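You operate a simulated robot arm through the tools that you are given. There is no shell and no other tool. Be economical: measure what you need, move in short steps, check, and stop when the job is done.

You are at the controls of a simulated two-armed robot. One attempt, no reset.

Task
Stop the oil feeds on the rack and wipe up the oil ring.
Fine: three levers down, then the white oil tap shut; use the grey pad and put it back. What is to be rubbed or washed off counts as gone when no trace of it is left.

Only the result counts: the job must be done as asked and must still hold three seconds after the hand-in. Knocking over, shifting, dropping, spilling or breaking anything else fails it.

Robot
Two 7-joint arms with fingered hands on one trunk, on a base that drives. Base frame: it is fixed to the floor where the robot stands at the start and does not move with it; the origin is under the middle of the robot, x ahead of it, y to its left, z up. Lengths are in mm, angles in degrees, forces in N, time in s.
The left shoulder is at the start at [47, 125, 1249], the right one opposite. With the tool pointing down near the work surface each hand reaches from about 100 to 720 mm from the robot's upright axis, wherever it stands, measured 20 degrees to its own side. Places, roughly: blue oiler lever [500, 500, 1300]; oil ring [600, -300, 700]; red oiler lever [500, 0, 1300]; white oil tap [600, -200, 1100]; yellow oiler lever [500, 300, 1300]. Payload 3.6 kg a hand.
The TCP of each hand is the grasp point between the finger pads, 30 mm short of the fingertips. In the tool frame z runs along the fingers and y along their closing line. The gripper opens to 104 mm. The gripper's body begins 35 mm behind the TCP. The gripper is a hand of 4 fingers: y runs from the thumb to the fingers, the wrist lies at [-15, -104, -178] in the tool frame, and closing takes about 1.5 s.
Orientation is that of the tool frame in the base frame, as a unit quaternion [w, x, y, z]. With the fingers straight down and the wrist toward the robot, the tool's x, y and z point along [0, 1, 0], [1, 0, 0] and [0, 0, -1] of the base frame.

Tools
- The arms move only by the tool apply_moves. It takes "left_motion", "right_motion" or both (then of equal length, played together; a hand with none holds still); each is a list of rows, each a list of 3 entries, a list of its own where there are three numbers: the shift along the tool's x, y, z in mm, then the turn, a rotation vector about the tool's x, y, z in degrees, then the closure in counts, from 0 (fully open) to 255 (shut). In form: [[[tx, ty, tz], [wx, wy, wz], jaw], ...]. A call has 1 to 20 rows; each row is the pose to reach, as a shift and turn from the pose commanded when the call began, along the tool's axes at that moment. Each row takes 0.2 s and may step no farther than 50 mm and 8.6 degrees from the row before; otherwise, or with a gripper value out of range, the whole call is refused. A pose out of reach is approached as far as the arm can. The call stops where the force on the tool passes 40 N (or 10 N more than at its start, if that is more) or the arm is blocked; 0.2 s more then pass. The fingers move at their own pace (about 72 mm/s each) and stop on an object; they squeeze with about 31 N. The grip force told is the motor's: it shows also when the fingers shut on nothing. Time passes only in rows, and 0.2 s behind the last, so rows that repeat a pose let the fingers close. It gives the time, the measured TCP pose, the force on the tool (base axes), the opening and the grip force at its end, in the units of the frame above (readings bear some noise), with the torque about the TCP (base axes, N m) and any sound that the robot's microphone picked up.
- Cameras (640 x 400 px; columns grow to the right, rows downward): "scene" is now at [141.5, 18.6, 1423]; the picture's right is [0.00, -1.00, 0.00], its down [-0.28, -0.00, -0.96] and it looks along [0.96, 0.00, -0.28] (base axes); focal length 214 px, centre (320, 200). "left" rides on the left gripper at [-61, -92, -130] in its tool frame; the picture's right is [-0.81, -0.27, 0.52], its down [0.53, -0.71, 0.46] and it looks along [0.24, 0.64, 0.72] (tool axes); focal length 275 px, centre (320, 200). "right" rides on the right gripper at [61, -92, -130] in its tool frame; the picture's right is [-0.81, 0.28, -0.52], its down [-0.53, -0.71, 0.45] and it looks along [-0.24, 0.64, 0.72] (tool axes); focal length 275 px, centre (320, 200). There is no depth. A picture from a camera that has moved, and an enlarged one, comes with that camera's place and axes in the base frame and with its lens. The place of the scene camera against the robot may be out by one fixed shift of up to 25 mm in any direction.
- get_image(camera): a new picture of that camera. It takes no simulated time.
- lift_body(by): slides the trunk up (or, below 0, down) by that many mm; the arms and the scene camera ride with it, the base frame stays. It gives what a move gives, with no picture.
- base_move(legs): drives the robot by 1 to 6 legs, each [ahead, left, turn to the left] in mm, mm and degrees, along the robot's own axes; the way and the turn of a leg run together, so that a leg with both is an arc; at most 1500 mm and 180 degrees a leg. The arms and the cameras ride along, it lands a little off, and it stops where it bumps. It gives what a move gives.
- grasp_type(shape, hand): the hand has 4 fingers and takes this shape, open, in about a second: jaw (thumb against the fingers, like two jaws); tri (thumb and two fingers); tip (a fingertip pinch); poke (one finger out to press); point (the index stretched); flat (the hand flat); cup (the hand cupped); fist (a fist). The gripper value then closes the fingers along that shape, each until it touches; the sizes above hold for jaw. It gives what a move gives, with no picture.
- pan_tilt(pan, tilt): turns the head with the scene camera to pan (to the left, within 80 degrees either way) and tilt (down, from -29 to 69), counted from straight ahead of the robot. It gives what a move gives.
- enlarge(camera, box): a new picture of the part [left, top, right, bottom] of that camera's present view, enlarged. It takes no simulated time.
- finish_job(): hands the job in; it is judged then, once.

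Work in short steps. Places have to be worked out from the pictures, the camera data and where the tool is seen: move nearer, look again, correct. Check each grasp and each placing, and mend what went wrong. You have 120 turns and 88 pictures in all, those below and enlarged ones among them. Open the grippers and draw the arms clear of the work before you hand the job in, unless the task says otherwise; then end with one line.

The tools are called after "Request:" by a JSON object that holds its "op" and its "data". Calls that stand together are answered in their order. apply_moves: Moves the arms, as the interface text tells. Its arguments: {"type":"object","properties":{"left_motion":{"type":"array"},"right_motion":{"type":"array"}},"required":[]} The other tools are called the same way: lift_body (by) slides the trunk up or down; grasp_type (shape, hand) gives the hand a shape; base_move (legs) drives the base; pan_tilt (pan, tilt) turns the head that bears the scene camera; get_image (camera) takes a picture; enlarge (camera, box) takes an enlarged picture of a part of a camera's view; finish_job () hands the job in.

At the start:

```text
time: 0.0
left_eef_pos: [428.8, 140.1, 1509.9]
left_orientation: [0.0, 0.707, 0.707, -0.001]
left_wrist_force: [-0.2, 0.0, 0.0]
left_moment: [-0.01, 0.01, 0.02]
left_opening: 103.6
left_grip_force: 0.0
left_shape: jaw
right_eef_pos: [499.4, -226.1, 999.9]
right_orientation: [0.0, 0.707, 0.707, 0.0]
right_wrist_force: [-0.8, -1.0, -0.2]
right_moment: [-0.02, -0.02, 0.0]
right_opening: 103.7
right_grip_force: 0.0
right_shape: jaw
trunk travel left (down, up): [-475.0, 61.0]
robot x, y, heading: [-0.5, -1.7, 0.2]
head pan, tilt: [0.1, 16.3]
```

scene: 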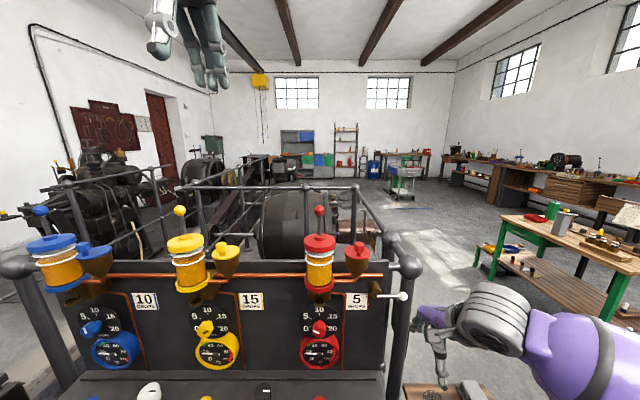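
right: 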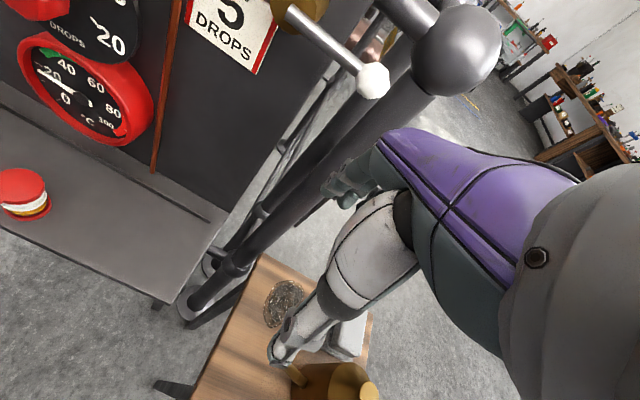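
left: 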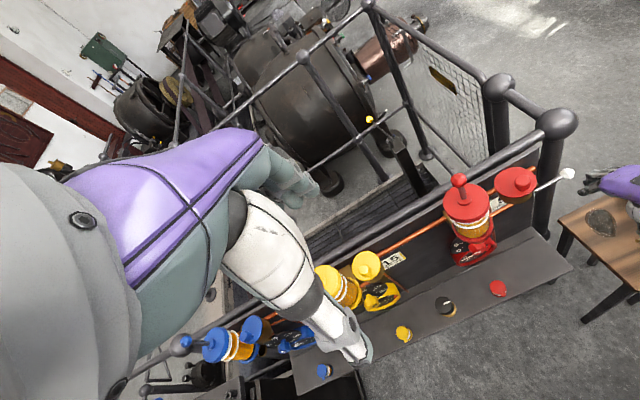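

I'll look closely at the oilers first, tap and ring after.

Request:
{"op": "enlarge", "data": {"camera": "scene", "box": [10, 180, 210, 380]}}

Request:
{"op": "enlarge", "data": {"camera": "scene", "box": [250, 180, 450, 400]}}

Request:
{"op": "enlarge", "data": {"camera": "left", "box": [160, 150, 640, 400]}}

```text
2.00 times, centred on (110, 280) of scene
camera zoom: at [141.5, 18.6, 1423.0], right [0.0, -1.0, 0.0], down [-0.28, 0.0, -0.96], along [0.96, 0.0, -0.28], focal length 429 px, centre (740, 40)
```

zoom: 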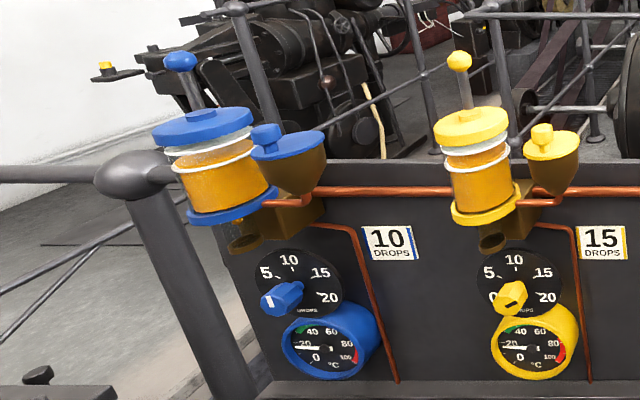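

```text
1.82 times, centred on (350, 290) of scene
camera zoom: at [141.5, 18.6, 1423.0], right [0.0, -1.0, 0.0], down [-0.28, 0.0, -0.96], along [0.96, 0.0, -0.28], focal length 390 px, centre (266, 36)
```

zoom: 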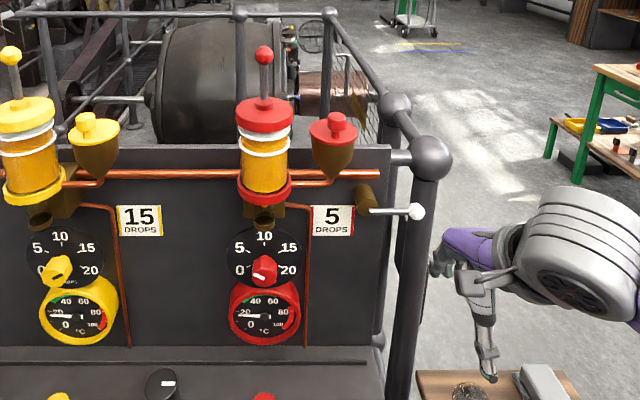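

```text
1.33 times, centred on (400, 275) of left
camera zoom: at [337.6, 78.4, 1640.1], right [-0.28, -0.81, -0.52], down [-0.71, 0.53, -0.46], along [0.64, 0.24, -0.73], focal length 367 px, centre (213, 100)
```

zoom: 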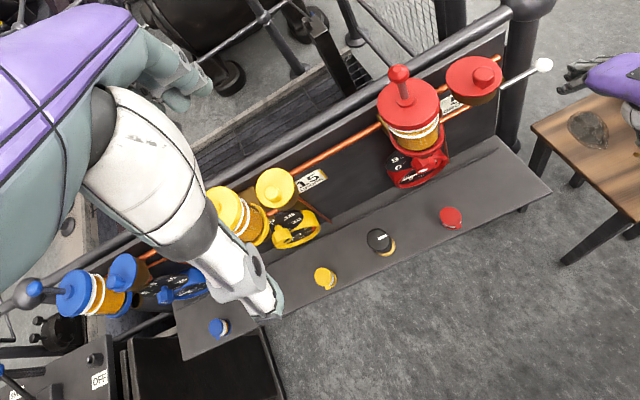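

The levers appear to be upright stems with balls; red ball is about [539, 1, 1288]. I zoom tightly to see how the lever is hinged and how the tap sits.

Request:
{"op": "enlarge", "data": {"camera": "left", "box": [420, 150, 580, 270]}}

Request:
{"op": "enlarge", "data": {"camera": "scene", "box": [280, 190, 420, 320]}}

Request:
{"op": "enlarge", "data": {"camera": "right", "box": [180, 240, 400, 400]}}

```text
3.33 times, centred on (500, 210) of left
camera zoom: at [337.6, 78.4, 1640.1], right [-0.28, -0.81, -0.52], down [-0.71, 0.53, -0.46], along [0.64, 0.24, -0.73], focal length 918 px, centre (-280, 167)
```

zoom: 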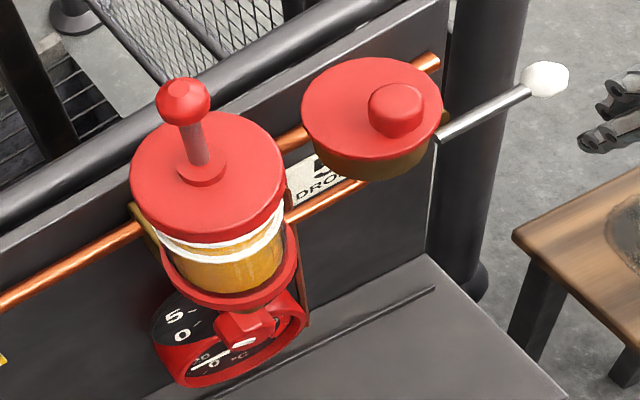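

```text
3.08 times, centred on (350, 255) of scene
camera zoom: at [141.5, 18.6, 1423.0], right [0.0, -1.0, 0.0], down [-0.28, 0.0, -0.96], along [0.96, 0.0, -0.28], focal length 660 px, centre (228, 31)
```

zoom: 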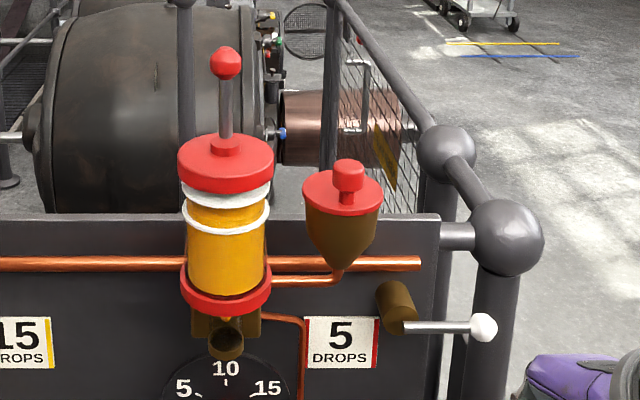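

```text
2.50 times, centred on (290, 320) of right
camera zoom: at [407.6, -164.7, 1129.3], right [0.27, -0.81, 0.52], down [-0.71, -0.53, -0.46], along [0.65, -0.24, -0.72], focal length 688 px, centre (395, -100)
```

zoom: 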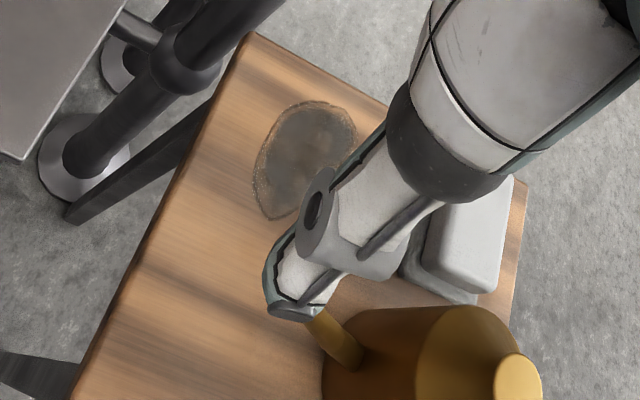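

Levers are slim stems with a ball on top of each cap. I bring the left hand over the red one (fingertips about 70 mm above), then look.

Request:
{"op": "apply_moves", "data": {"left_motion": [[[-28, 22, 22], [0, 0, 0], 0], [[-56, 44, 44], [0, 0, 0], 0], [[-84, 66, 66], [0, 0, 0], 0], [[-112, 88, 88], [0, 0, 0], 0], [[-139, 105, 110], [0, 0, 0], 0], [[-139, 105, 110], [0, 0, 0], 0]]}}

Request:
{"op": "get_image", "data": {"camera": "left"}}

Request:
{"op": "get_image", "data": {"camera": "scene"}}

```text
time: 1.4
left_eef_pos: [535.6, 1.0, 1400.9]
left_orientation: [0.0, 0.707, 0.708, 0.0]
left_wrist_force: [-0.8, -0.2, -0.1]
left_moment: [-0.05, 0.0, 0.02]
left_opening: 103.7
left_grip_force: 0.0
left_shape: jaw
right_eef_pos: [498.8, -225.3, 1001.0]
right_orientation: [0.001, 0.707, 0.707, -0.001]
right_wrist_force: [-0.4, 0.6, -0.2]
right_moment: [0.01, -0.02, 0.0]
right_opening: 103.6
right_grip_force: 0.1
right_shape: jaw
trunk travel left (down, up): [-475.0, 61.0]
robot x, y, heading: [0.9, -5.0, 0.2]
head pan, tilt: [0.1, 16.3]
```

```text
78 pictures are left
camera left: at [444.3, -60.7, 1530.3], right [-0.27, -0.81, -0.52], down [-0.71, 0.53, -0.46], along [0.64, 0.24, -0.73], focal length 275 px, centre (320, 200)
```

left: 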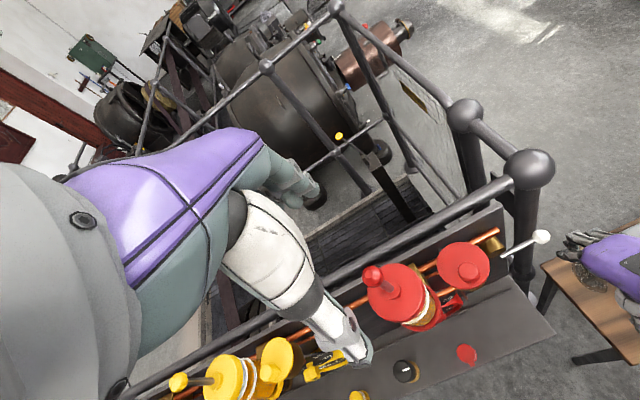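

```text
77 pictures are left
camera scene: at [141.0, 19.2, 1423.1], right [0.0, -1.0, 0.0], down [-0.28, 0.0, -0.96], along [0.96, 0.0, -0.28], focal length 214 px, centre (320, 200)
```

scene: 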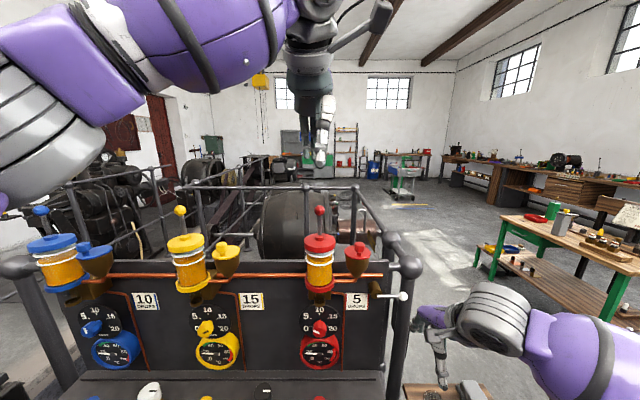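

Triangulating from two left-camera views: red ball at about [546, -1, 1280], yellow about [545, 268, 1280]. I lower the half-open hand astride the red ball.

Request:
{"op": "apply_moves", "data": {"left_motion": [[[-1, 10, 20], [0, 0, 0], 60], [[-2, 10, 50], [0, 0, 0], 60], [[-2, 10, 80], [0, 0, 0], 60], [[-2, 10, 114], [0, 0, 0], 60], [[-2, 10, 114], [0, 0, 0], 60]]}}

Request:
{"op": "enlarge", "data": {"camera": "left", "box": [220, 120, 500, 320]}}

Request:
{"op": "enlarge", "data": {"camera": "scene", "box": [260, 130, 400, 300]}}

```text
time: 2.6
left_eef_pos: [545.8, -0.0, 1288.3]
left_orientation: [0.001, 0.707, 0.708, 0.0]
left_wrist_force: [0.4, -0.2, -0.6]
left_moment: [-0.01, 0.03, -0.01]
left_opening: 79.6
left_grip_force: 0.1
left_shape: jaw
right_eef_pos: [498.6, -226.6, 1000.7]
right_orientation: [0.0, 0.708, 0.707, 0.001]
right_wrist_force: [-0.3, -0.2, 0.2]
right_moment: [0.01, 0.04, -0.01]
right_opening: 103.6
right_grip_force: 0.0
right_shape: jaw
trunk travel left (down, up): [-475.0, 61.0]
robot x, y, heading: [2.1, -1.4, 0.1]
head pan, tilt: [0.1, 16.3]
```

```text
2.00 times, centred on (360, 220) of left
camera zoom: at [453.2, -62.5, 1416.7], right [-0.27, -0.81, -0.52], down [-0.71, 0.53, -0.46], along [0.64, 0.24, -0.73], focal length 551 px, centre (240, 160)
```

zoom: 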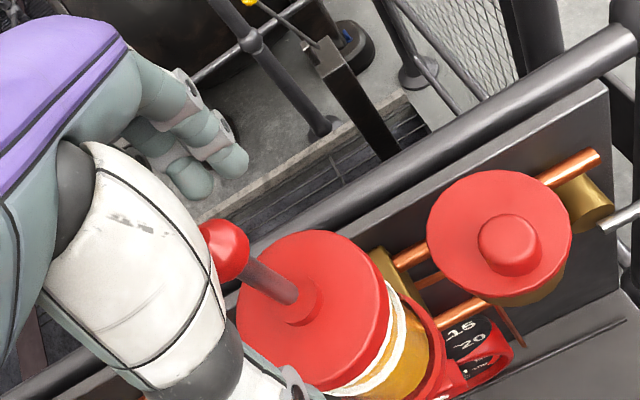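

```text
2.35 times, centred on (330, 215) of scene
camera zoom: at [141.1, 18.4, 1423.0], right [0.0, -1.0, 0.0], down [-0.28, 0.0, -0.96], along [0.96, 0.0, -0.28], focal length 505 px, centre (296, 165)
```

zoom: 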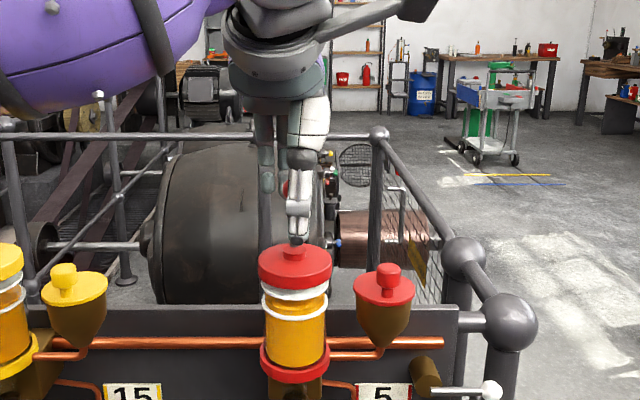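

The ball sits between thumb and fingers as planned. I close gently to grip it.

Request:
{"op": "apply_moves", "data": {"left_motion": [[[-2, 0, 2], [0, 0, 0], 255], [[-2, 0, 2], [0, 0, 0], 255], [[-2, 0, 2], [0, 0, 0], 255], [[-2, 0, 2], [0, 0, 0], 255], [[-2, 0, 2], [0, 0, 0], 255], [[-2, 0, 2], [0, 0, 0], 255], [[-2, 0, 2], [0, 0, 0], 255]]}}

```text
time: 4.2
left_eef_pos: [544.4, -3.0, 1283.7]
left_orientation: [-0.001, 0.707, 0.707, -0.001]
left_wrist_force: [-4.8, -1.7, -8.7]
left_moment: [0.03, 0.15, 0.0]
left_opening: 1.5
left_grip_force: 30.4
left_shape: jaw
right_eef_pos: [499.4, -226.3, 1001.2]
right_orientation: [0.0, 0.707, 0.707, 0.001]
right_wrist_force: [-0.1, -0.1, 1.0]
right_moment: [-0.01, -0.04, -0.01]
right_opening: 103.5
right_grip_force: 0.0
right_shape: jaw
trunk travel left (down, up): [-475.0, 61.0]
robot x, y, heading: [2.7, 0.2, -0.0]
head pan, tilt: [0.1, 16.3]
```

Fingers shut almost fully, so the ball slipped or the lever moved; I look.

Request:
{"op": "enlarge", "data": {"camera": "left", "box": [220, 120, 500, 320]}}

Request:
{"op": "enlarge", "data": {"camera": "scene", "box": [260, 130, 400, 300]}}

```text
2.00 times, centred on (360, 220) of left
camera zoom: at [452.7, -64.9, 1414.3], right [-0.28, -0.81, -0.52], down [-0.71, 0.53, -0.45], along [0.64, 0.24, -0.73], focal length 551 px, centre (240, 160)
```

zoom: 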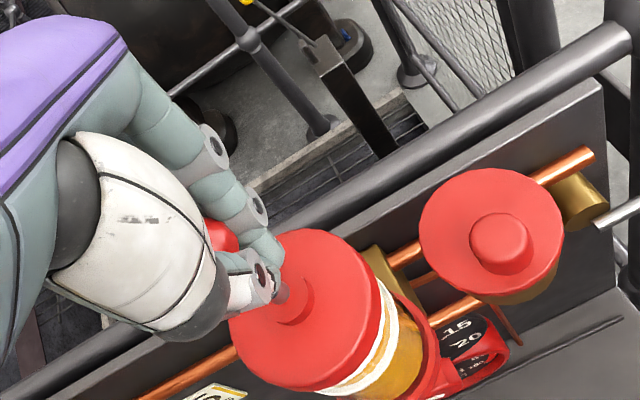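

```text
2.35 times, centred on (330, 215) of scene
camera zoom: at [141.3, 18.3, 1422.9], right [0.0, -1.0, 0.0], down [-0.28, 0.0, -0.96], along [0.96, 0.0, -0.28], focal length 505 px, centre (296, 165)
```

zoom: 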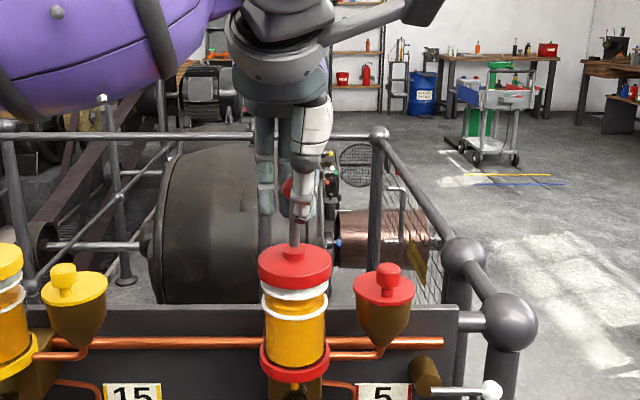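

The fingers have the stem right under the ball. I test a small pull toward the robot.

Request:
{"op": "apply_moves", "data": {"left_motion": [[[0, -4, 0], [0, 0, 0], 255], [[0, -8, 0], [0, 0, 0], 255], [[0, -12, 1], [0, 0, 0], 255]]}}

```text
time: 5.0
left_eef_pos: [536.1, -2.6, 1284.5]
left_orientation: [0.001, 0.706, 0.708, -0.001]
left_wrist_force: [10.5, -1.0, -3.1]
left_moment: [0.24, -0.46, 0.01]
left_opening: 2.2
left_grip_force: 31.1
left_shape: jaw
right_eef_pos: [499.7, -226.7, 999.2]
right_orientation: [0.0, 0.707, 0.707, -0.001]
right_wrist_force: [-0.6, 1.1, -0.6]
right_moment: [0.0, -0.01, -0.01]
right_opening: 103.8
right_grip_force: 0.1
right_shape: jaw
trunk travel left (down, up): [-475.0, 61.0]
robot x, y, heading: [2.8, -3.1, -0.2]
head pan, tilt: [0.1, 16.3]
```

It gave 8 mm at 10 N, which could be finger compliance. I compare with the opposite direction.

Request:
{"op": "apply_moves", "data": {"left_motion": [[[0, 4, 0], [0, 0, 0], 255], [[0, 8, 0], [0, 0, 0], 255], [[0, 12, 0], [0, 0, 0], 255], [[0, 16, 0], [0, 0, 0], 255], [[0, 20, 0], [0, 0, 0], 255], [[0, 24, 0], [0, 0, 0], 255]]}}

```text
time: 6.4
left_eef_pos: [550.0, -4.7, 1285.4]
left_orientation: [0.0, 0.708, 0.706, -0.002]
left_wrist_force: [-27.1, -1.6, -3.6]
left_moment: [-0.03, 0.39, 0.08]
left_opening: 1.7
left_grip_force: 31.4
left_shape: jaw
right_eef_pos: [495.2, -227.2, 1002.2]
right_orientation: [0.002, 0.707, 0.708, 0.001]
right_wrist_force: [1.1, 0.5, 0.2]
right_moment: [-0.02, 0.01, -0.02]
right_opening: 103.6
right_grip_force: 0.0
right_shape: jaw
trunk travel left (down, up): [-475.0, 61.0]
robot x, y, heading: [-3.1, 0.4, -0.0]
head pan, tilt: [0.1, 16.3]
```

Away is clearly stiffer, so it likely folds toward the robot. I pull further that way with a slight drop.

Request:
{"op": "apply_moves", "data": {"left_motion": [[[0, -8, 0], [0, 0, 0], 255], [[0, -16, 0], [0, 0, 0], 255], [[0, -24, 0], [0, 0, 0], 255], [[0, -30, 1], [0, 0, 0], 255], [[0, -36, 2], [0, 0, 0], 255], [[0, -42, 4], [0, 0, 0], 255]]}}

Request:
{"op": "enlarge", "data": {"camera": "scene", "box": [260, 130, 400, 300]}}

```text
time: 7.8
left_eef_pos: [517.6, -3.8, 1277.3]
left_orientation: [-0.002, 0.705, 0.709, -0.002]
left_wrist_force: [17.1, -1.5, -6.0]
left_moment: [0.4, -0.6, 0.11]
left_opening: 2.5
left_grip_force: 30.8
left_shape: jaw
right_eef_pos: [500.6, -226.1, 998.1]
right_orientation: [0.0, 0.708, 0.707, -0.001]
right_wrist_force: [0.6, -0.4, -0.6]
right_moment: [0.01, 0.02, 0.02]
right_opening: 103.3
right_grip_force: 0.0
right_shape: jaw
trunk travel left (down, up): [-475.0, 61.0]
robot x, y, heading: [0.9, 3.6, 0.2]
head pan, tilt: [0.1, 16.3]
```

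```text
2.35 times, centred on (330, 215) of scene
camera zoom: at [145.4, 18.1, 1422.4], right [0.0, -1.0, 0.0], down [-0.28, 0.0, -0.96], along [0.96, 0.0, -0.28], focal length 505 px, centre (296, 165)
```

zoom: 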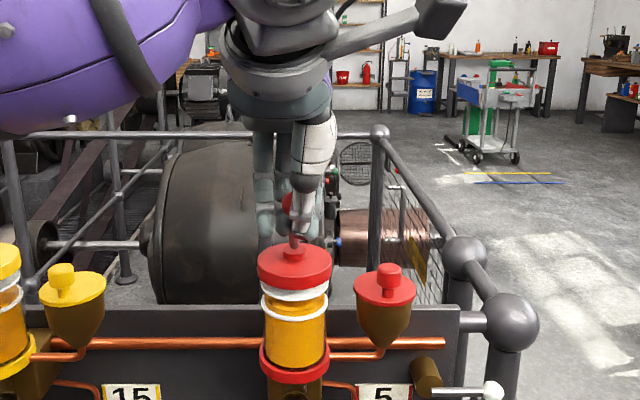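

It folds toward the robot. I continue along the arc.

Request:
{"op": "apply_moves", "data": {"left_motion": [[[0, -6, 4], [0, 0, 0], 255], [[0, -12, 9], [0, 0, 0], 255], [[0, -18, 15], [0, 0, 0], 255], [[0, -22, 21], [0, 0, 0], 255], [[0, -25, 27], [0, 0, 0], 255]]}}

Request:
{"op": "enlarge", "data": {"camera": "scene", "box": [260, 130, 400, 300]}}

Request:
{"op": "enlarge", "data": {"camera": "left", "box": [220, 120, 500, 320]}}

```text
time: 9.0
left_eef_pos: [492.0, -3.0, 1252.8]
left_orientation: [0.0, 0.707, 0.707, -0.001]
left_wrist_force: [17.1, -1.1, 4.0]
left_moment: [0.22, -0.53, 0.33]
left_opening: 2.1
left_grip_force: 31.2
left_shape: jaw
right_eef_pos: [501.8, -226.1, 1000.1]
right_orientation: [0.0, 0.707, 0.707, 0.0]
right_wrist_force: [-0.1, -0.1, -0.3]
right_moment: [0.01, 0.0, -0.02]
right_opening: 103.7
right_grip_force: 0.0
right_shape: jaw
trunk travel left (down, up): [-475.0, 61.0]
robot x, y, heading: [2.3, -2.1, 0.1]
head pan, tilt: [0.1, 16.3]
```

```text
2.35 times, centred on (330, 215) of scene
camera zoom: at [144.1, 18.3, 1422.8], right [0.0, -1.0, 0.0], down [-0.28, 0.0, -0.96], along [0.96, 0.0, -0.28], focal length 505 px, centre (296, 165)
```

zoom: 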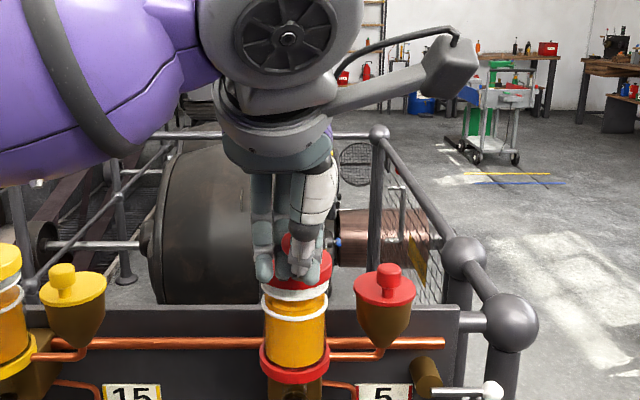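

```text
2.00 times, centred on (360, 220) of left
camera zoom: at [400.7, -65.1, 1381.8], right [-0.27, -0.81, -0.52], down [-0.71, 0.53, -0.46], along [0.64, 0.24, -0.73], focal length 551 px, centre (240, 160)
```

zoom: 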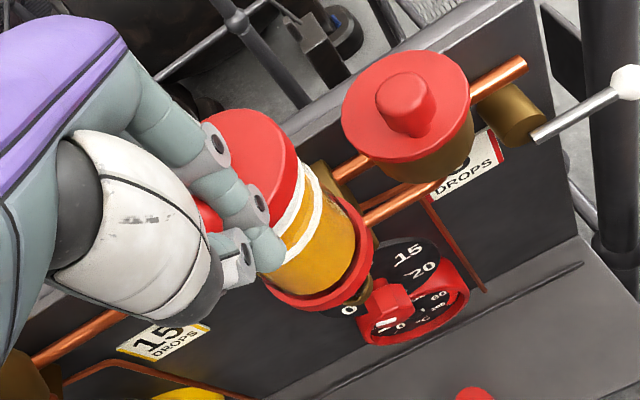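

The tips are now just in front of the cap. I open slightly while backing off so the fingers don't press on the glass, then lift.

Request:
{"op": "apply_moves", "data": {"left_motion": [[[0, -5, 2], [0, 0, 0], 220], [[0, -10, 2], [0, 0, 0], 200], [[0, -15, 2], [0, 0, 0], 180], [[0, -15, 2], [0, 0, 0], 180], [[0, -15, -25], [0, 0, 0], 180], [[0, -15, -60], [0, 0, 0], 180], [[0, -15, -100], [0, 0, 0], 180]]}}

Request:
{"op": "enlarge", "data": {"camera": "scene", "box": [260, 130, 400, 300]}}

Request:
{"op": "enlarge", "data": {"camera": "left", "box": [220, 120, 500, 320]}}

```text
time: 10.6
left_eef_pos: [473.9, -5.2, 1353.0]
left_orientation: [0.0, 0.708, 0.706, -0.001]
left_wrist_force: [-0.2, 0.0, -0.1]
left_moment: [0.02, 0.02, 0.01]
left_opening: 30.1
left_grip_force: 0.0
left_shape: jaw
right_eef_pos: [500.1, -226.9, 1000.1]
right_orientation: [0.001, 0.707, 0.708, 0.001]
right_wrist_force: [0.1, -0.3, 0.9]
right_moment: [0.01, 0.02, 0.03]
right_opening: 103.8
right_grip_force: 0.0
right_shape: jaw
trunk travel left (down, up): [-475.0, 61.0]
robot x, y, heading: [0.8, 1.1, 0.3]
head pan, tilt: [0.1, 16.3]
```

```text
2.35 times, centred on (330, 215) of scene
camera zoom: at [142.2, 17.7, 1423.0], right [0.0, -1.0, 0.0], down [-0.28, 0.0, -0.96], along [0.96, 0.0, -0.28], focal length 505 px, centre (296, 165)
```

zoom: 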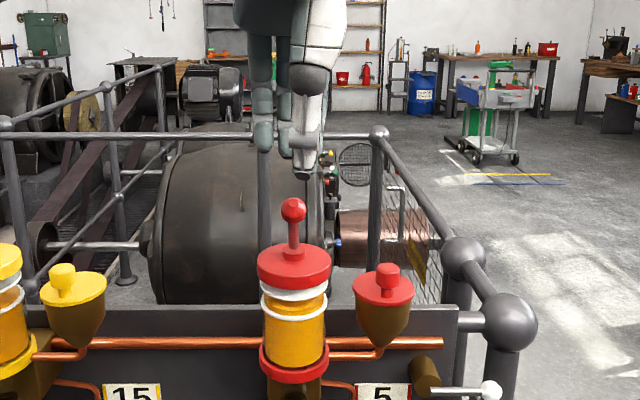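

```text
2.00 times, centred on (360, 220) of left
camera zoom: at [381.2, -66.9, 1482.6], right [-0.28, -0.81, -0.52], down [-0.71, 0.53, -0.46], along [0.64, 0.24, -0.73], focal length 551 px, centre (240, 160)
```

zoom: 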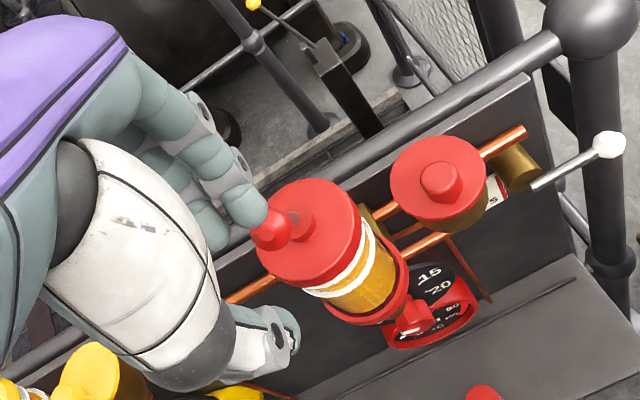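

The lever rose back to about 30° while lifting (ball near [521, 0, 1267]). I'll close the fingers, come from behind above it, and push it over and down along its arc.

Request:
{"op": "apply_moves", "data": {"left_motion": [[[3, 0, -10], [0, 0, 0], 255], [[3, 30, -10], [0, 0, 0], 255], [[3, 64, -10], [0, 0, 0], 255], [[3, 64, -10], [0, 0, 0], 255], [[3, 64, 15], [0, 0, 0], 255], [[3, 60, 36], [0, 0, 0], 255], [[3, 42, 46], [0, 0, 0], 255], [[3, 31, 57], [0, 0, 0], 255], [[3, 22, 69], [0, 0, 0], 255], [[3, 16, 82], [0, 0, 0], 255], [[3, 14, 90], [0, 0, 0], 255]]}}

Request:
{"op": "enlarge", "data": {"camera": "left", "box": [220, 120, 500, 320]}}

```text
time: 13.0
left_eef_pos: [487.5, -1.8, 1265.3]
left_orientation: [0.004, 0.707, 0.707, 0.0]
left_wrist_force: [-2.1, -5.1, 16.0]
left_moment: [-0.13, 0.04, -0.02]
left_opening: 0.1
left_grip_force: 31.7
left_shape: jaw
right_eef_pos: [498.2, -226.9, 1001.8]
right_orientation: [0.0, 0.707, 0.707, 0.001]
right_wrist_force: [0.5, 0.1, -0.6]
right_moment: [-0.01, 0.0, 0.02]
right_opening: 103.5
right_grip_force: 0.0
right_shape: jaw
trunk travel left (down, up): [-475.0, 61.0]
robot x, y, heading: [1.2, -0.1, 0.1]
head pan, tilt: [0.1, 16.3]
```

```text
2.00 times, centred on (360, 220) of left
camera zoom: at [394.5, -63.0, 1394.8], right [-0.27, -0.81, -0.51], down [-0.71, 0.53, -0.46], along [0.65, 0.24, -0.72], focal length 551 px, centre (240, 160)
```

zoom: 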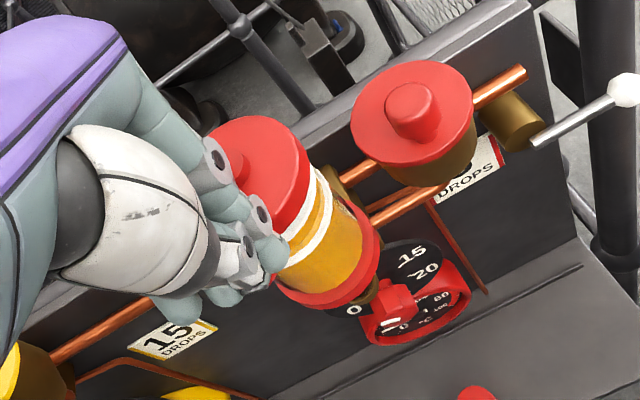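

It's resting on the lever at 16 N. I press a bit more, then lift off and look.

Request:
{"op": "apply_moves", "data": {"left_motion": [[[0, 0, 5], [0, 0, 0], 255], [[0, 0, 10], [0, 0, 0], 255], [[0, 0, 14], [0, 0, 0], 255]]}}

Request:
{"op": "apply_moves", "data": {"left_motion": [[[0, 0, -30], [0, 0, 0], 255], [[0, 0, -75], [0, 0, 0], 255], [[0, 0, -120], [0, 0, 0], 255], [[0, 0, -120], [0, 0, 0], 255]]}}

Request:
{"op": "enlarge", "data": {"camera": "scene", "box": [260, 130, 400, 300]}}

Request:
{"op": "enlarge", "data": {"camera": "left", "box": [220, 120, 500, 320]}}

```text
time: 13.8
left_eef_pos: [482.9, -0.5, 1258.5]
left_orientation: [0.007, 0.709, 0.705, 0.002]
left_wrist_force: [-18.5, 1.1, 18.6]
left_moment: [0.01, 0.24, 0.07]
left_opening: 0.0
left_grip_force: 30.9
left_shape: jaw
right_eef_pos: [495.4, -224.8, 1002.2]
right_orientation: [0.002, 0.707, 0.708, 0.001]
right_wrist_force: [0.3, 0.6, 0.3]
right_moment: [0.02, 0.04, -0.01]
right_opening: 104.0
right_grip_force: 0.0
right_shape: jaw
trunk travel left (down, up): [-475.0, 61.0]
robot x, y, heading: [-0.9, -0.7, -0.0]
head pan, tilt: [0.1, 16.3]
stopped in row 3 (left hand): the force on the tool passed its limit at 41 N (the readings are from after the stop); the commanded pose is now the measured one
```

```text
time: 14.8
left_eef_pos: [488.1, 1.2, 1374.3]
left_orientation: [0.004, 0.707, 0.707, 0.0]
left_wrist_force: [-0.4, -0.5, -0.2]
left_moment: [0.02, 0.01, 0.0]
left_opening: 0.0
left_grip_force: 31.1
left_shape: jaw
right_eef_pos: [499.4, -225.9, 999.8]
right_orientation: [0.001, 0.707, 0.708, 0.0]
right_wrist_force: [0.7, 0.6, 0.5]
right_moment: [0.01, 0.02, 0.04]
right_opening: 103.9
right_grip_force: 0.0
right_shape: jaw
trunk travel left (down, up): [-475.0, 61.0]
robot x, y, heading: [-3.0, 2.4, -0.3]
head pan, tilt: [0.1, 16.3]
```

```text
2.35 times, centred on (330, 215) of scene
camera zoom: at [141.4, 19.0, 1422.9], right [0.0, -1.0, 0.0], down [-0.28, 0.0, -0.96], along [0.96, 0.0, -0.28], focal length 505 px, centre (296, 165)
```

zoom: 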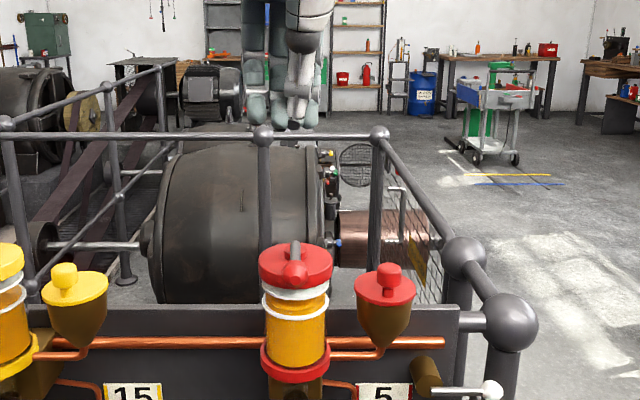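

```text
2.00 times, centred on (360, 220) of left
camera zoom: at [396.0, -60.8, 1503.4], right [-0.27, -0.81, -0.51], down [-0.71, 0.53, -0.46], along [0.65, 0.24, -0.72], focal length 551 px, centre (240, 160)
```

zoom: 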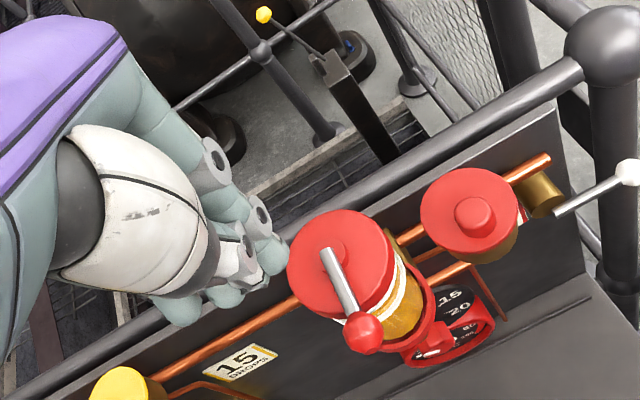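

The red lever lies down. Now yellow (ball ≈ [545, 268, 1280]): same stroke from behind with closed fingers, in one go.

Request:
{"op": "apply_moves", "data": {"left_motion": [[[45, 14, 0], [0, 0, 0], 255], [[90, 28, 0], [0, 0, 0], 255], [[135, 42, 0], [0, 0, 0], 255], [[180, 56, 0], [0, 0, 0], 255], [[225, 70, 0], [0, 0, 0], 255], [[267, 84, 0], [0, 0, 0], 255], [[267, 84, 0], [0, 0, 0], 255]]}}

Request:
{"op": "enlarge", "data": {"camera": "left", "box": [220, 120, 500, 320]}}

Request:
{"op": "get_image", "data": {"camera": "scene"}}

```text
time: 16.4
left_eef_pos: [572.7, 269.1, 1372.5]
left_orientation: [0.005, 0.708, 0.706, 0.0]
left_wrist_force: [1.0, -0.7, 0.3]
left_moment: [0.02, 0.01, -0.02]
left_opening: 0.1
left_grip_force: 31.4
left_shape: jaw
right_eef_pos: [498.3, -225.3, 1000.2]
right_orientation: [0.001, 0.707, 0.707, 0.001]
right_wrist_force: [0.2, 0.3, -0.8]
right_moment: [-0.01, 0.02, 0.0]
right_opening: 103.9
right_grip_force: 0.0
right_shape: jaw
trunk travel left (down, up): [-475.0, 61.0]
robot x, y, heading: [1.6, 1.4, -0.3]
head pan, tilt: [0.1, 16.3]
```

```text
2.00 times, centred on (360, 220) of left
camera zoom: at [480.5, 207.1, 1501.6], right [-0.27, -0.81, -0.51], down [-0.71, 0.53, -0.46], along [0.65, 0.24, -0.72], focal length 551 px, centre (240, 160)
```

zoom: 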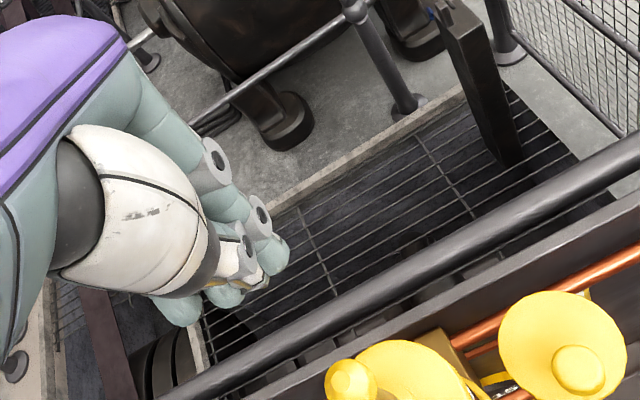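

```text
63 pictures are left
camera scene: at [141.1, 18.0, 1423.0], right [0.0, -1.0, 0.0], down [-0.28, 0.0, -0.96], along [0.96, 0.0, -0.28], focal length 214 px, centre (320, 200)
```

scene: 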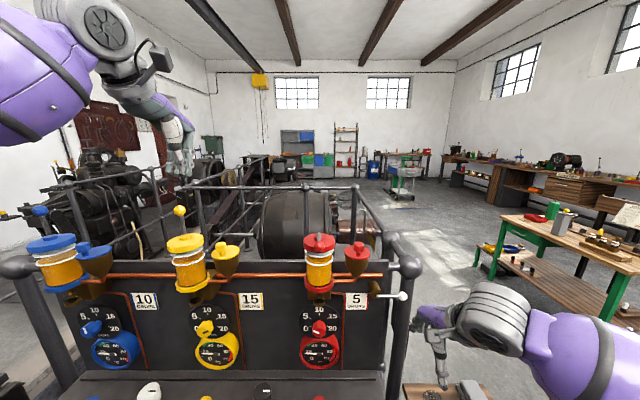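

Yellow ball confirmed at ≈ [548, 270, 1281]; the hand is behind it. I play the stroke.

Request:
{"op": "apply_moves", "data": {"left_motion": [[[1, 3, 35], [0, 0, 0], 255], [[1, 3, 66], [0, 0, 0], 255], [[1, -14, 67], [0, 0, 0], 255], [[1, -26, 69], [0, 0, 0], 255], [[1, -37, 72], [0, 0, 0], 255], [[1, -50, 75], [0, 0, 0], 255], [[1, -63, 79], [0, 0, 0], 255], [[1, -75, 90], [0, 0, 0], 255], [[1, -80, 104], [0, 0, 0], 255], [[1, -83, 110], [0, 0, 0], 255], [[1, -85, 117], [0, 0, 0], 255], [[1, -86, 122], [0, 0, 0], 255]]}}

Request:
{"op": "apply_moves", "data": {"left_motion": [[[0, 0, -30], [0, 0, 0], 255], [[0, 0, -75], [0, 0, 0], 255], [[0, 0, -115], [0, 0, 0], 255], [[0, 0, -115], [0, 0, 0], 255]]}}

Request:
{"op": "enlarge", "data": {"camera": "scene", "box": [130, 150, 350, 310]}}

```text
time: 19.0
left_eef_pos: [480.8, 268.1, 1257.0]
left_orientation: [0.009, 0.707, 0.708, 0.004]
left_wrist_force: [-11.9, 8.9, 38.2]
left_moment: [0.47, -0.26, 0.22]
left_opening: 0.0
left_grip_force: 30.7
left_shape: jaw
right_eef_pos: [495.6, -226.4, 1003.6]
right_orientation: [0.002, 0.707, 0.708, 0.003]
right_wrist_force: [-0.6, 0.2, -0.4]
right_moment: [0.01, 0.01, -0.01]
right_opening: 103.7
right_grip_force: 0.2
right_shape: jaw
trunk travel left (down, up): [-475.0, 61.0]
robot x, y, heading: [0.4, 2.4, 0.0]
head pan, tilt: [0.1, 16.3]
```

```text
time: 20.0
left_eef_pos: [488.3, 267.3, 1367.6]
left_orientation: [0.003, 0.708, 0.706, 0.0]
left_wrist_force: [-0.5, 0.3, -0.1]
left_moment: [-0.01, 0.02, 0.02]
left_opening: 0.0
left_grip_force: 31.3
left_shape: jaw
right_eef_pos: [498.5, -225.6, 1000.3]
right_orientation: [0.001, 0.707, 0.707, 0.001]
right_wrist_force: [-0.2, 0.7, -0.2]
right_moment: [-0.05, 0.02, 0.0]
right_opening: 103.9
right_grip_force: 0.1
right_shape: jaw
trunk travel left (down, up): [-475.0, 61.0]
robot x, y, heading: [-1.4, 0.3, 0.1]
head pan, tilt: [0.1, 16.3]
```

```text
2.50 times, centred on (240, 230) of scene
camera zoom: at [141.2, 18.9, 1422.9], right [0.0, -1.0, 0.0], down [-0.28, 0.0, -0.96], along [0.96, 0.0, -0.28], focal length 536 px, centre (520, 125)
```

zoom: 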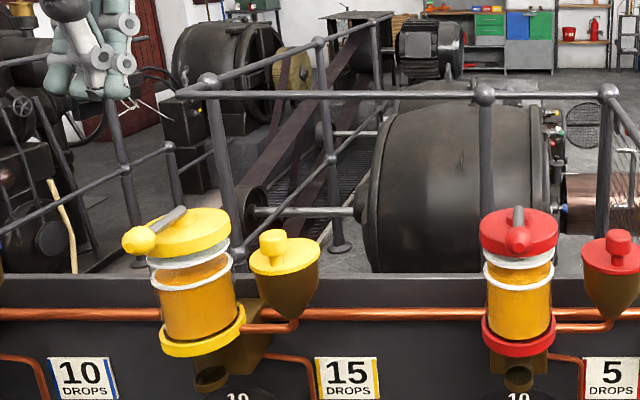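

Yellow is down. I try to reach blue (≈ [548, 540, 1280]) without driving.

Request:
{"op": "apply_moves", "data": {"left_motion": [[[45, 14, 0], [0, 0, 0], 255], [[90, 28, 0], [0, 0, 0], 255], [[135, 42, 0], [0, 0, 0], 255], [[180, 56, 0], [0, 0, 0], 255], [[225, 70, 0], [0, 0, 0], 255], [[270, 87, 0], [0, 0, 0], 255], [[270, 87, 0], [0, 0, 0], 255]]}}

Request:
{"op": "get_image", "data": {"camera": "left"}}

```text
time: 21.6
left_eef_pos: [533.4, 415.5, 1366.4]
left_orientation: [0.004, 0.707, 0.707, -0.001]
left_wrist_force: [0.2, 0.1, 0.0]
left_moment: [-0.05, 0.0, -0.01]
left_opening: 0.0
left_grip_force: 30.8
left_shape: jaw
left hand out of reach, approached as far as the arm can: row 4, 5, 6, 7
right_eef_pos: [498.9, -226.1, 999.7]
right_orientation: [0.001, 0.707, 0.707, 0.001]
right_wrist_force: [0.2, -0.3, -0.1]
right_moment: [0.01, 0.01, -0.01]
right_opening: 103.9
right_grip_force: 0.1
right_shape: jaw
trunk travel left (down, up): [-475.0, 61.0]
robot x, y, heading: [-2.3, -1.9, -0.1]
head pan, tilt: [0.1, 16.3]
```

```text
61 pictures are left
camera left: at [440.4, 353.4, 1495.4], right [-0.27, -0.81, -0.51], down [-0.71, 0.53, -0.46], along [0.65, 0.24, -0.72], focal length 275 px, centre (320, 200)
```

left: 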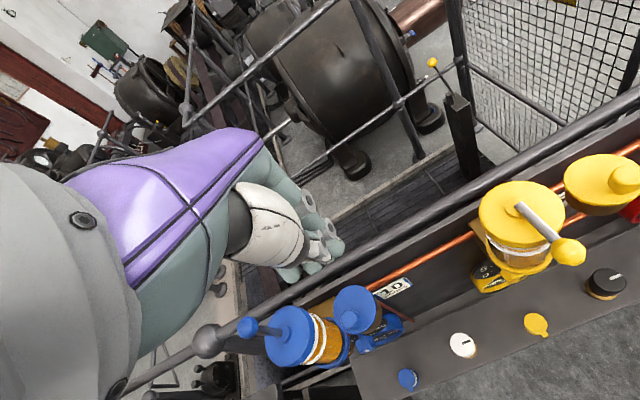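

Reach ends near y=415, so I need to drive left about 200 mm. First I retract the right arm from the rack and check the left side with the head.

Request:
{"op": "apply_moves", "data": {"right_motion": [[[0, -40, 0], [0, 0, 0], 0], [[0, -80, 0], [0, 0, 0], 0], [[0, -120, 0], [0, 0, 0], 0], [[0, -160, 0], [0, 0, 0], 0]]}}

Request:
{"op": "pan_tilt", "data": {"pan": 40, "tilt": 55}}

Request:
{"op": "get_image", "data": {"camera": "scene"}}

```text
time: 22.6
left_eef_pos: [532.0, 414.4, 1366.9]
left_orientation: [0.004, 0.707, 0.707, -0.001]
left_wrist_force: [0.2, -0.8, 0.0]
left_moment: [-0.01, 0.0, -0.01]
left_opening: 0.2
left_grip_force: 31.3
left_shape: jaw
right_eef_pos: [370.6, -237.6, 989.1]
right_orientation: [0.0, 0.706, 0.708, -0.001]
right_wrist_force: [0.3, 0.8, 0.2]
right_moment: [-0.02, 0.04, 0.02]
right_opening: 103.5
right_grip_force: 0.2
right_shape: jaw
right hand out of reach, approached as far as the arm can: row 4
trunk travel left (down, up): [-475.0, 61.0]
robot x, y, heading: [0.6, -2.7, 0.1]
head pan, tilt: [0.1, 16.3]
```

```text
time: 23.6
left_eef_pos: [532.2, 413.8, 1366.9]
left_orientation: [0.004, 0.707, 0.707, 0.0]
left_wrist_force: [0.0, 0.1, 0.2]
left_moment: [-0.01, 0.03, -0.02]
left_opening: 0.0
left_grip_force: 30.5
left_shape: jaw
right_eef_pos: [372.9, -236.0, 989.9]
right_orientation: [0.0, 0.707, 0.707, 0.001]
right_wrist_force: [0.4, -1.0, -0.7]
right_moment: [0.01, 0.01, -0.03]
right_opening: 103.7
right_grip_force: 0.0
right_shape: jaw
trunk travel left (down, up): [-475.0, 61.0]
robot x, y, heading: [-0.9, -2.7, 0.2]
head pan, tilt: [40.0, 55.0]
```

```text
60 pictures are left
camera scene: at [103.2, 64.7, 1364.9], right [0.64, -0.77, 0.0], down [-0.63, -0.53, -0.57], along [0.44, 0.37, -0.82], focal length 214 px, centre (320, 200)
```

scene: 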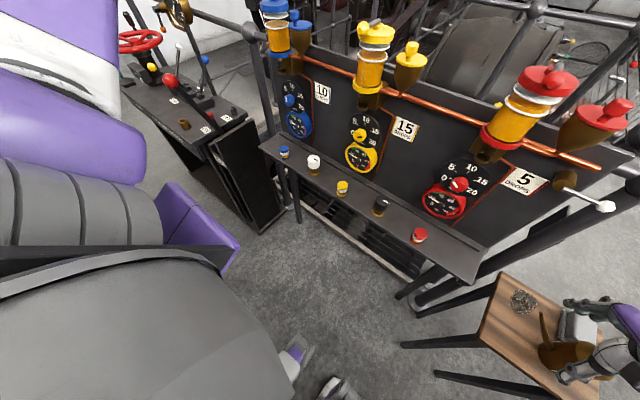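

The console on the left begins at about y≥630, so a 210 mm drive left is safe.

Request:
{"op": "base_move", "data": {"legs": [[0, 210, 0]]}}

Request:
{"op": "get_image", "data": {"camera": "left"}}

```text
time: 26.1
left_eef_pos: [533.0, 623.9, 1365.5]
left_orientation: [0.003, 0.709, 0.706, 0.0]
left_wrist_force: [-0.3, -0.5, -0.3]
left_moment: [0.0, 0.04, 0.01]
left_opening: 0.2
left_grip_force: 30.8
left_shape: jaw
right_eef_pos: [370.8, -25.4, 989.4]
right_orientation: [0.0, 0.708, 0.706, 0.0]
right_wrist_force: [-0.1, 0.1, -0.4]
right_moment: [0.03, -0.01, 0.0]
right_opening: 103.8
right_grip_force: 0.1
right_shape: jaw
trunk travel left (down, up): [-475.0, 61.0]
robot x, y, heading: [-3.7, 214.7, -0.1]
head pan, tilt: [40.0, 55.0]
```

```text
59 pictures are left
camera left: at [441.1, 563.6, 1495.5], right [-0.27, -0.81, -0.51], down [-0.71, 0.53, -0.46], along [0.65, 0.24, -0.72], focal length 275 px, centre (320, 200)
```

left: 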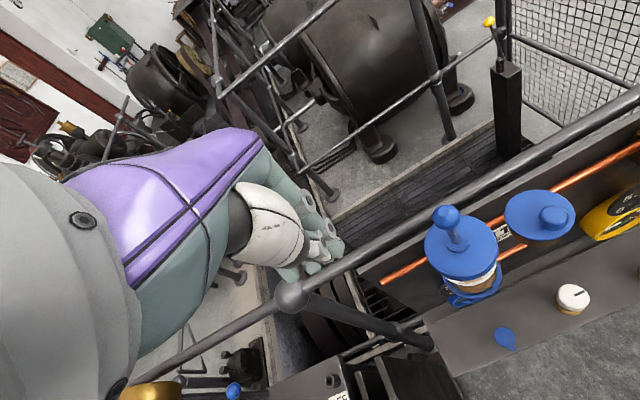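

Blue ball at ≈ [546, 541, 1280]. I position behind it and do the stroke.

Request:
{"op": "apply_moves", "data": {"left_motion": [[[-40, 21, 0], [0, 0, 0], 255], [[-83, 42, 0], [0, 0, 0], 255], [[-83, 42, 0], [0, 0, 0], 255], [[-83, 42, 30], [0, 0, 0], 255], [[-83, 42, 58], [0, 0, 0], 255]]}}

Request:
{"op": "enlarge", "data": {"camera": "left", "box": [220, 150, 500, 350]}}

```text
time: 27.3
left_eef_pos: [575.1, 542.2, 1311.6]
left_orientation: [0.006, 0.707, 0.707, 0.0]
left_wrist_force: [0.6, 0.4, -0.1]
left_moment: [0.0, -0.04, -0.01]
left_opening: 0.0
left_grip_force: 31.2
left_shape: jaw
right_eef_pos: [371.8, -26.7, 989.2]
right_orientation: [0.0, 0.708, 0.707, 0.0]
right_wrist_force: [0.2, 0.8, -0.3]
right_moment: [-0.03, -0.01, 0.03]
right_opening: 103.5
right_grip_force: 0.0
right_shape: jaw
trunk travel left (down, up): [-475.0, 61.0]
robot x, y, heading: [1.8, 211.1, -0.1]
head pan, tilt: [40.0, 55.0]
```

```text
2.00 times, centred on (360, 250) of left
camera zoom: at [482.4, 481.6, 1439.1], right [-0.27, -0.81, -0.51], down [-0.71, 0.53, -0.46], along [0.65, 0.24, -0.72], focal length 551 px, centre (240, 100)
```

zoom: 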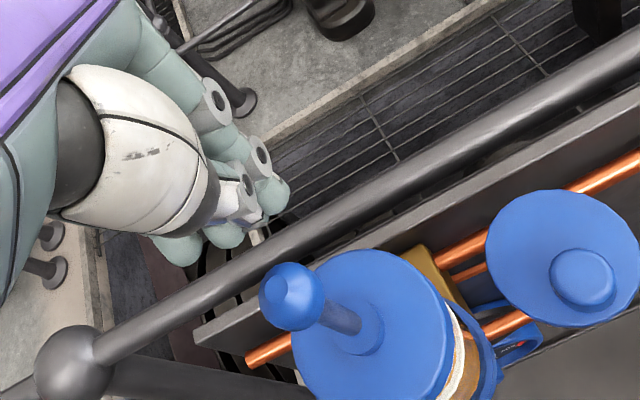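

Hand is behind the ball and clear of the rail; now the stroke.

Request:
{"op": "apply_moves", "data": {"left_motion": [[[0, -17, 3], [0, 0, 0], 255], [[0, -29, 5], [0, 0, 0], 255], [[0, -40, 8], [0, 0, 0], 255], [[0, -53, 11], [0, 0, 0], 255], [[0, -66, 15], [0, 0, 0], 255], [[0, -78, 26], [0, 0, 0], 255], [[0, -83, 40], [0, 0, 0], 255], [[0, -86, 46], [0, 0, 0], 255], [[0, -88, 53], [0, 0, 0], 255], [[0, -89, 58], [0, 0, 0], 255]]}}

Request:
{"op": "apply_moves", "data": {"left_motion": [[[0, 0, -30], [0, 0, 0], 255], [[0, 0, -75], [0, 0, 0], 255], [[0, 0, -115], [0, 0, 0], 255], [[0, 0, -115], [0, 0, 0], 255]]}}

Request:
{"op": "pan_tilt", "data": {"pan": 10, "tilt": 30}}

Request:
{"op": "get_image", "data": {"camera": "scene"}}

```text
time: 29.4
left_eef_pos: [485.8, 537.7, 1263.9]
left_orientation: [0.016, 0.709, 0.704, 0.007]
left_wrist_force: [-8.5, -5.0, 21.2]
left_moment: [-0.11, 0.08, -0.04]
left_opening: 0.0
left_grip_force: 31.0
left_shape: jaw
right_eef_pos: [369.7, -27.4, 990.3]
right_orientation: [0.0, 0.708, 0.706, 0.001]
right_wrist_force: [0.2, -0.1, 0.0]
right_moment: [-0.03, 0.02, 0.01]
right_opening: 103.8
right_grip_force: 0.1
right_shape: jaw
trunk travel left (down, up): [-475.0, 61.0]
robot x, y, heading: [0.8, 212.3, 0.0]
head pan, tilt: [40.0, 55.0]
stopped in row 10 (left hand): the force on the tool passed its limit at 42 N (the readings are from after the stop); the commanded pose is now the measured one
```

```text
time: 30.4
left_eef_pos: [484.1, 539.4, 1376.0]
left_orientation: [0.011, 0.709, 0.705, 0.003]
left_wrist_force: [0.7, -0.2, 0.4]
left_moment: [0.0, 0.01, 0.0]
left_opening: 0.0
left_grip_force: 31.1
left_shape: jaw
right_eef_pos: [370.5, -25.4, 989.8]
right_orientation: [0.0, 0.708, 0.707, 0.0]
right_wrist_force: [0.2, 0.7, -0.7]
right_moment: [0.02, 0.0, 0.01]
right_opening: 103.6
right_grip_force: 0.0
right_shape: jaw
trunk travel left (down, up): [-475.0, 61.0]
robot x, y, heading: [2.4, 208.0, -0.2]
head pan, tilt: [40.0, 55.0]
```

```text
time: 31.3
left_eef_pos: [484.9, 539.8, 1375.9]
left_orientation: [0.011, 0.709, 0.705, 0.003]
left_wrist_force: [0.0, -0.5, 0.7]
left_moment: [0.02, 0.02, 0.01]
left_opening: 0.2
left_grip_force: 30.3
left_shape: jaw
right_eef_pos: [372.6, -26.4, 989.5]
right_orientation: [0.0, 0.708, 0.706, 0.0]
right_wrist_force: [0.3, -0.7, -0.4]
right_moment: [0.02, -0.01, -0.03]
right_opening: 103.7
right_grip_force: 0.1
right_shape: jaw
trunk travel left (down, up): [-475.0, 61.0]
robot x, y, heading: [3.6, 212.5, -0.0]
head pan, tilt: [10.0, 30.0]
```

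```text
57 pictures are left
camera scene: at [137.2, 245.0, 1400.9], right [0.17, -0.98, 0.0], down [-0.49, -0.09, -0.87], along [0.85, 0.15, -0.5], focal length 214 px, centre (320, 200)
```

scene: 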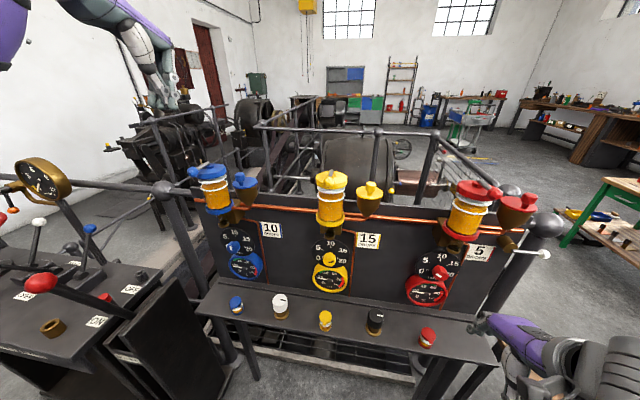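

Request:
{"op": "enlarge", "data": {"camera": "scene", "box": [180, 140, 400, 260]}}

Request:
{"op": "enlarge", "data": {"camera": "scene", "box": [420, 160, 580, 280]}}

```text
2.91 times, centred on (290, 200) of scene
camera zoom: at [137.2, 245.0, 1400.9], right [0.17, -0.98, 0.0], down [-0.49, -0.09, -0.87], along [0.85, 0.15, -0.5], focal length 624 px, centre (407, 200)
```

zoom: 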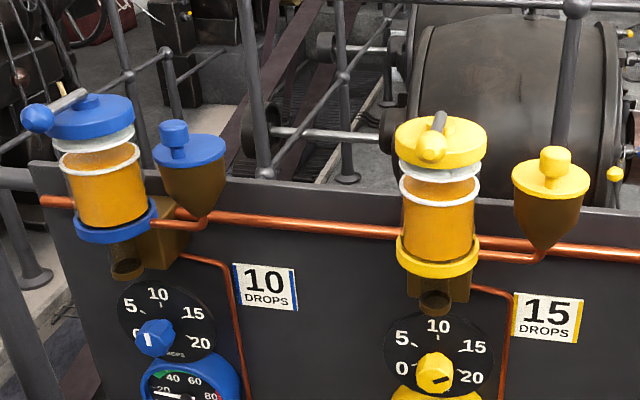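

```text
3.33 times, centred on (500, 220) of scene
camera zoom: at [137.2, 245.0, 1400.9], right [0.17, -0.98, 0.0], down [-0.49, -0.09, -0.87], along [0.85, 0.15, -0.5], focal length 715 px, centre (-280, 133)
```

zoom: 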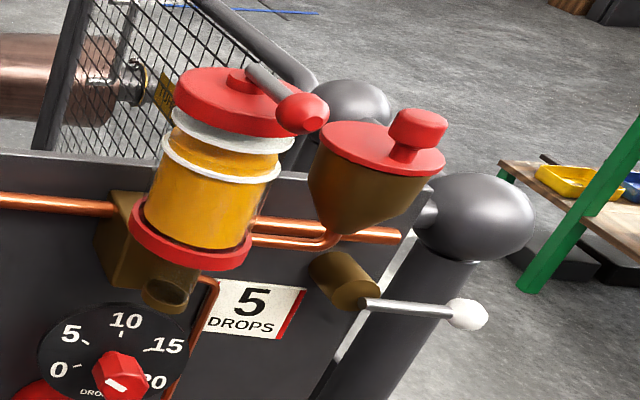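

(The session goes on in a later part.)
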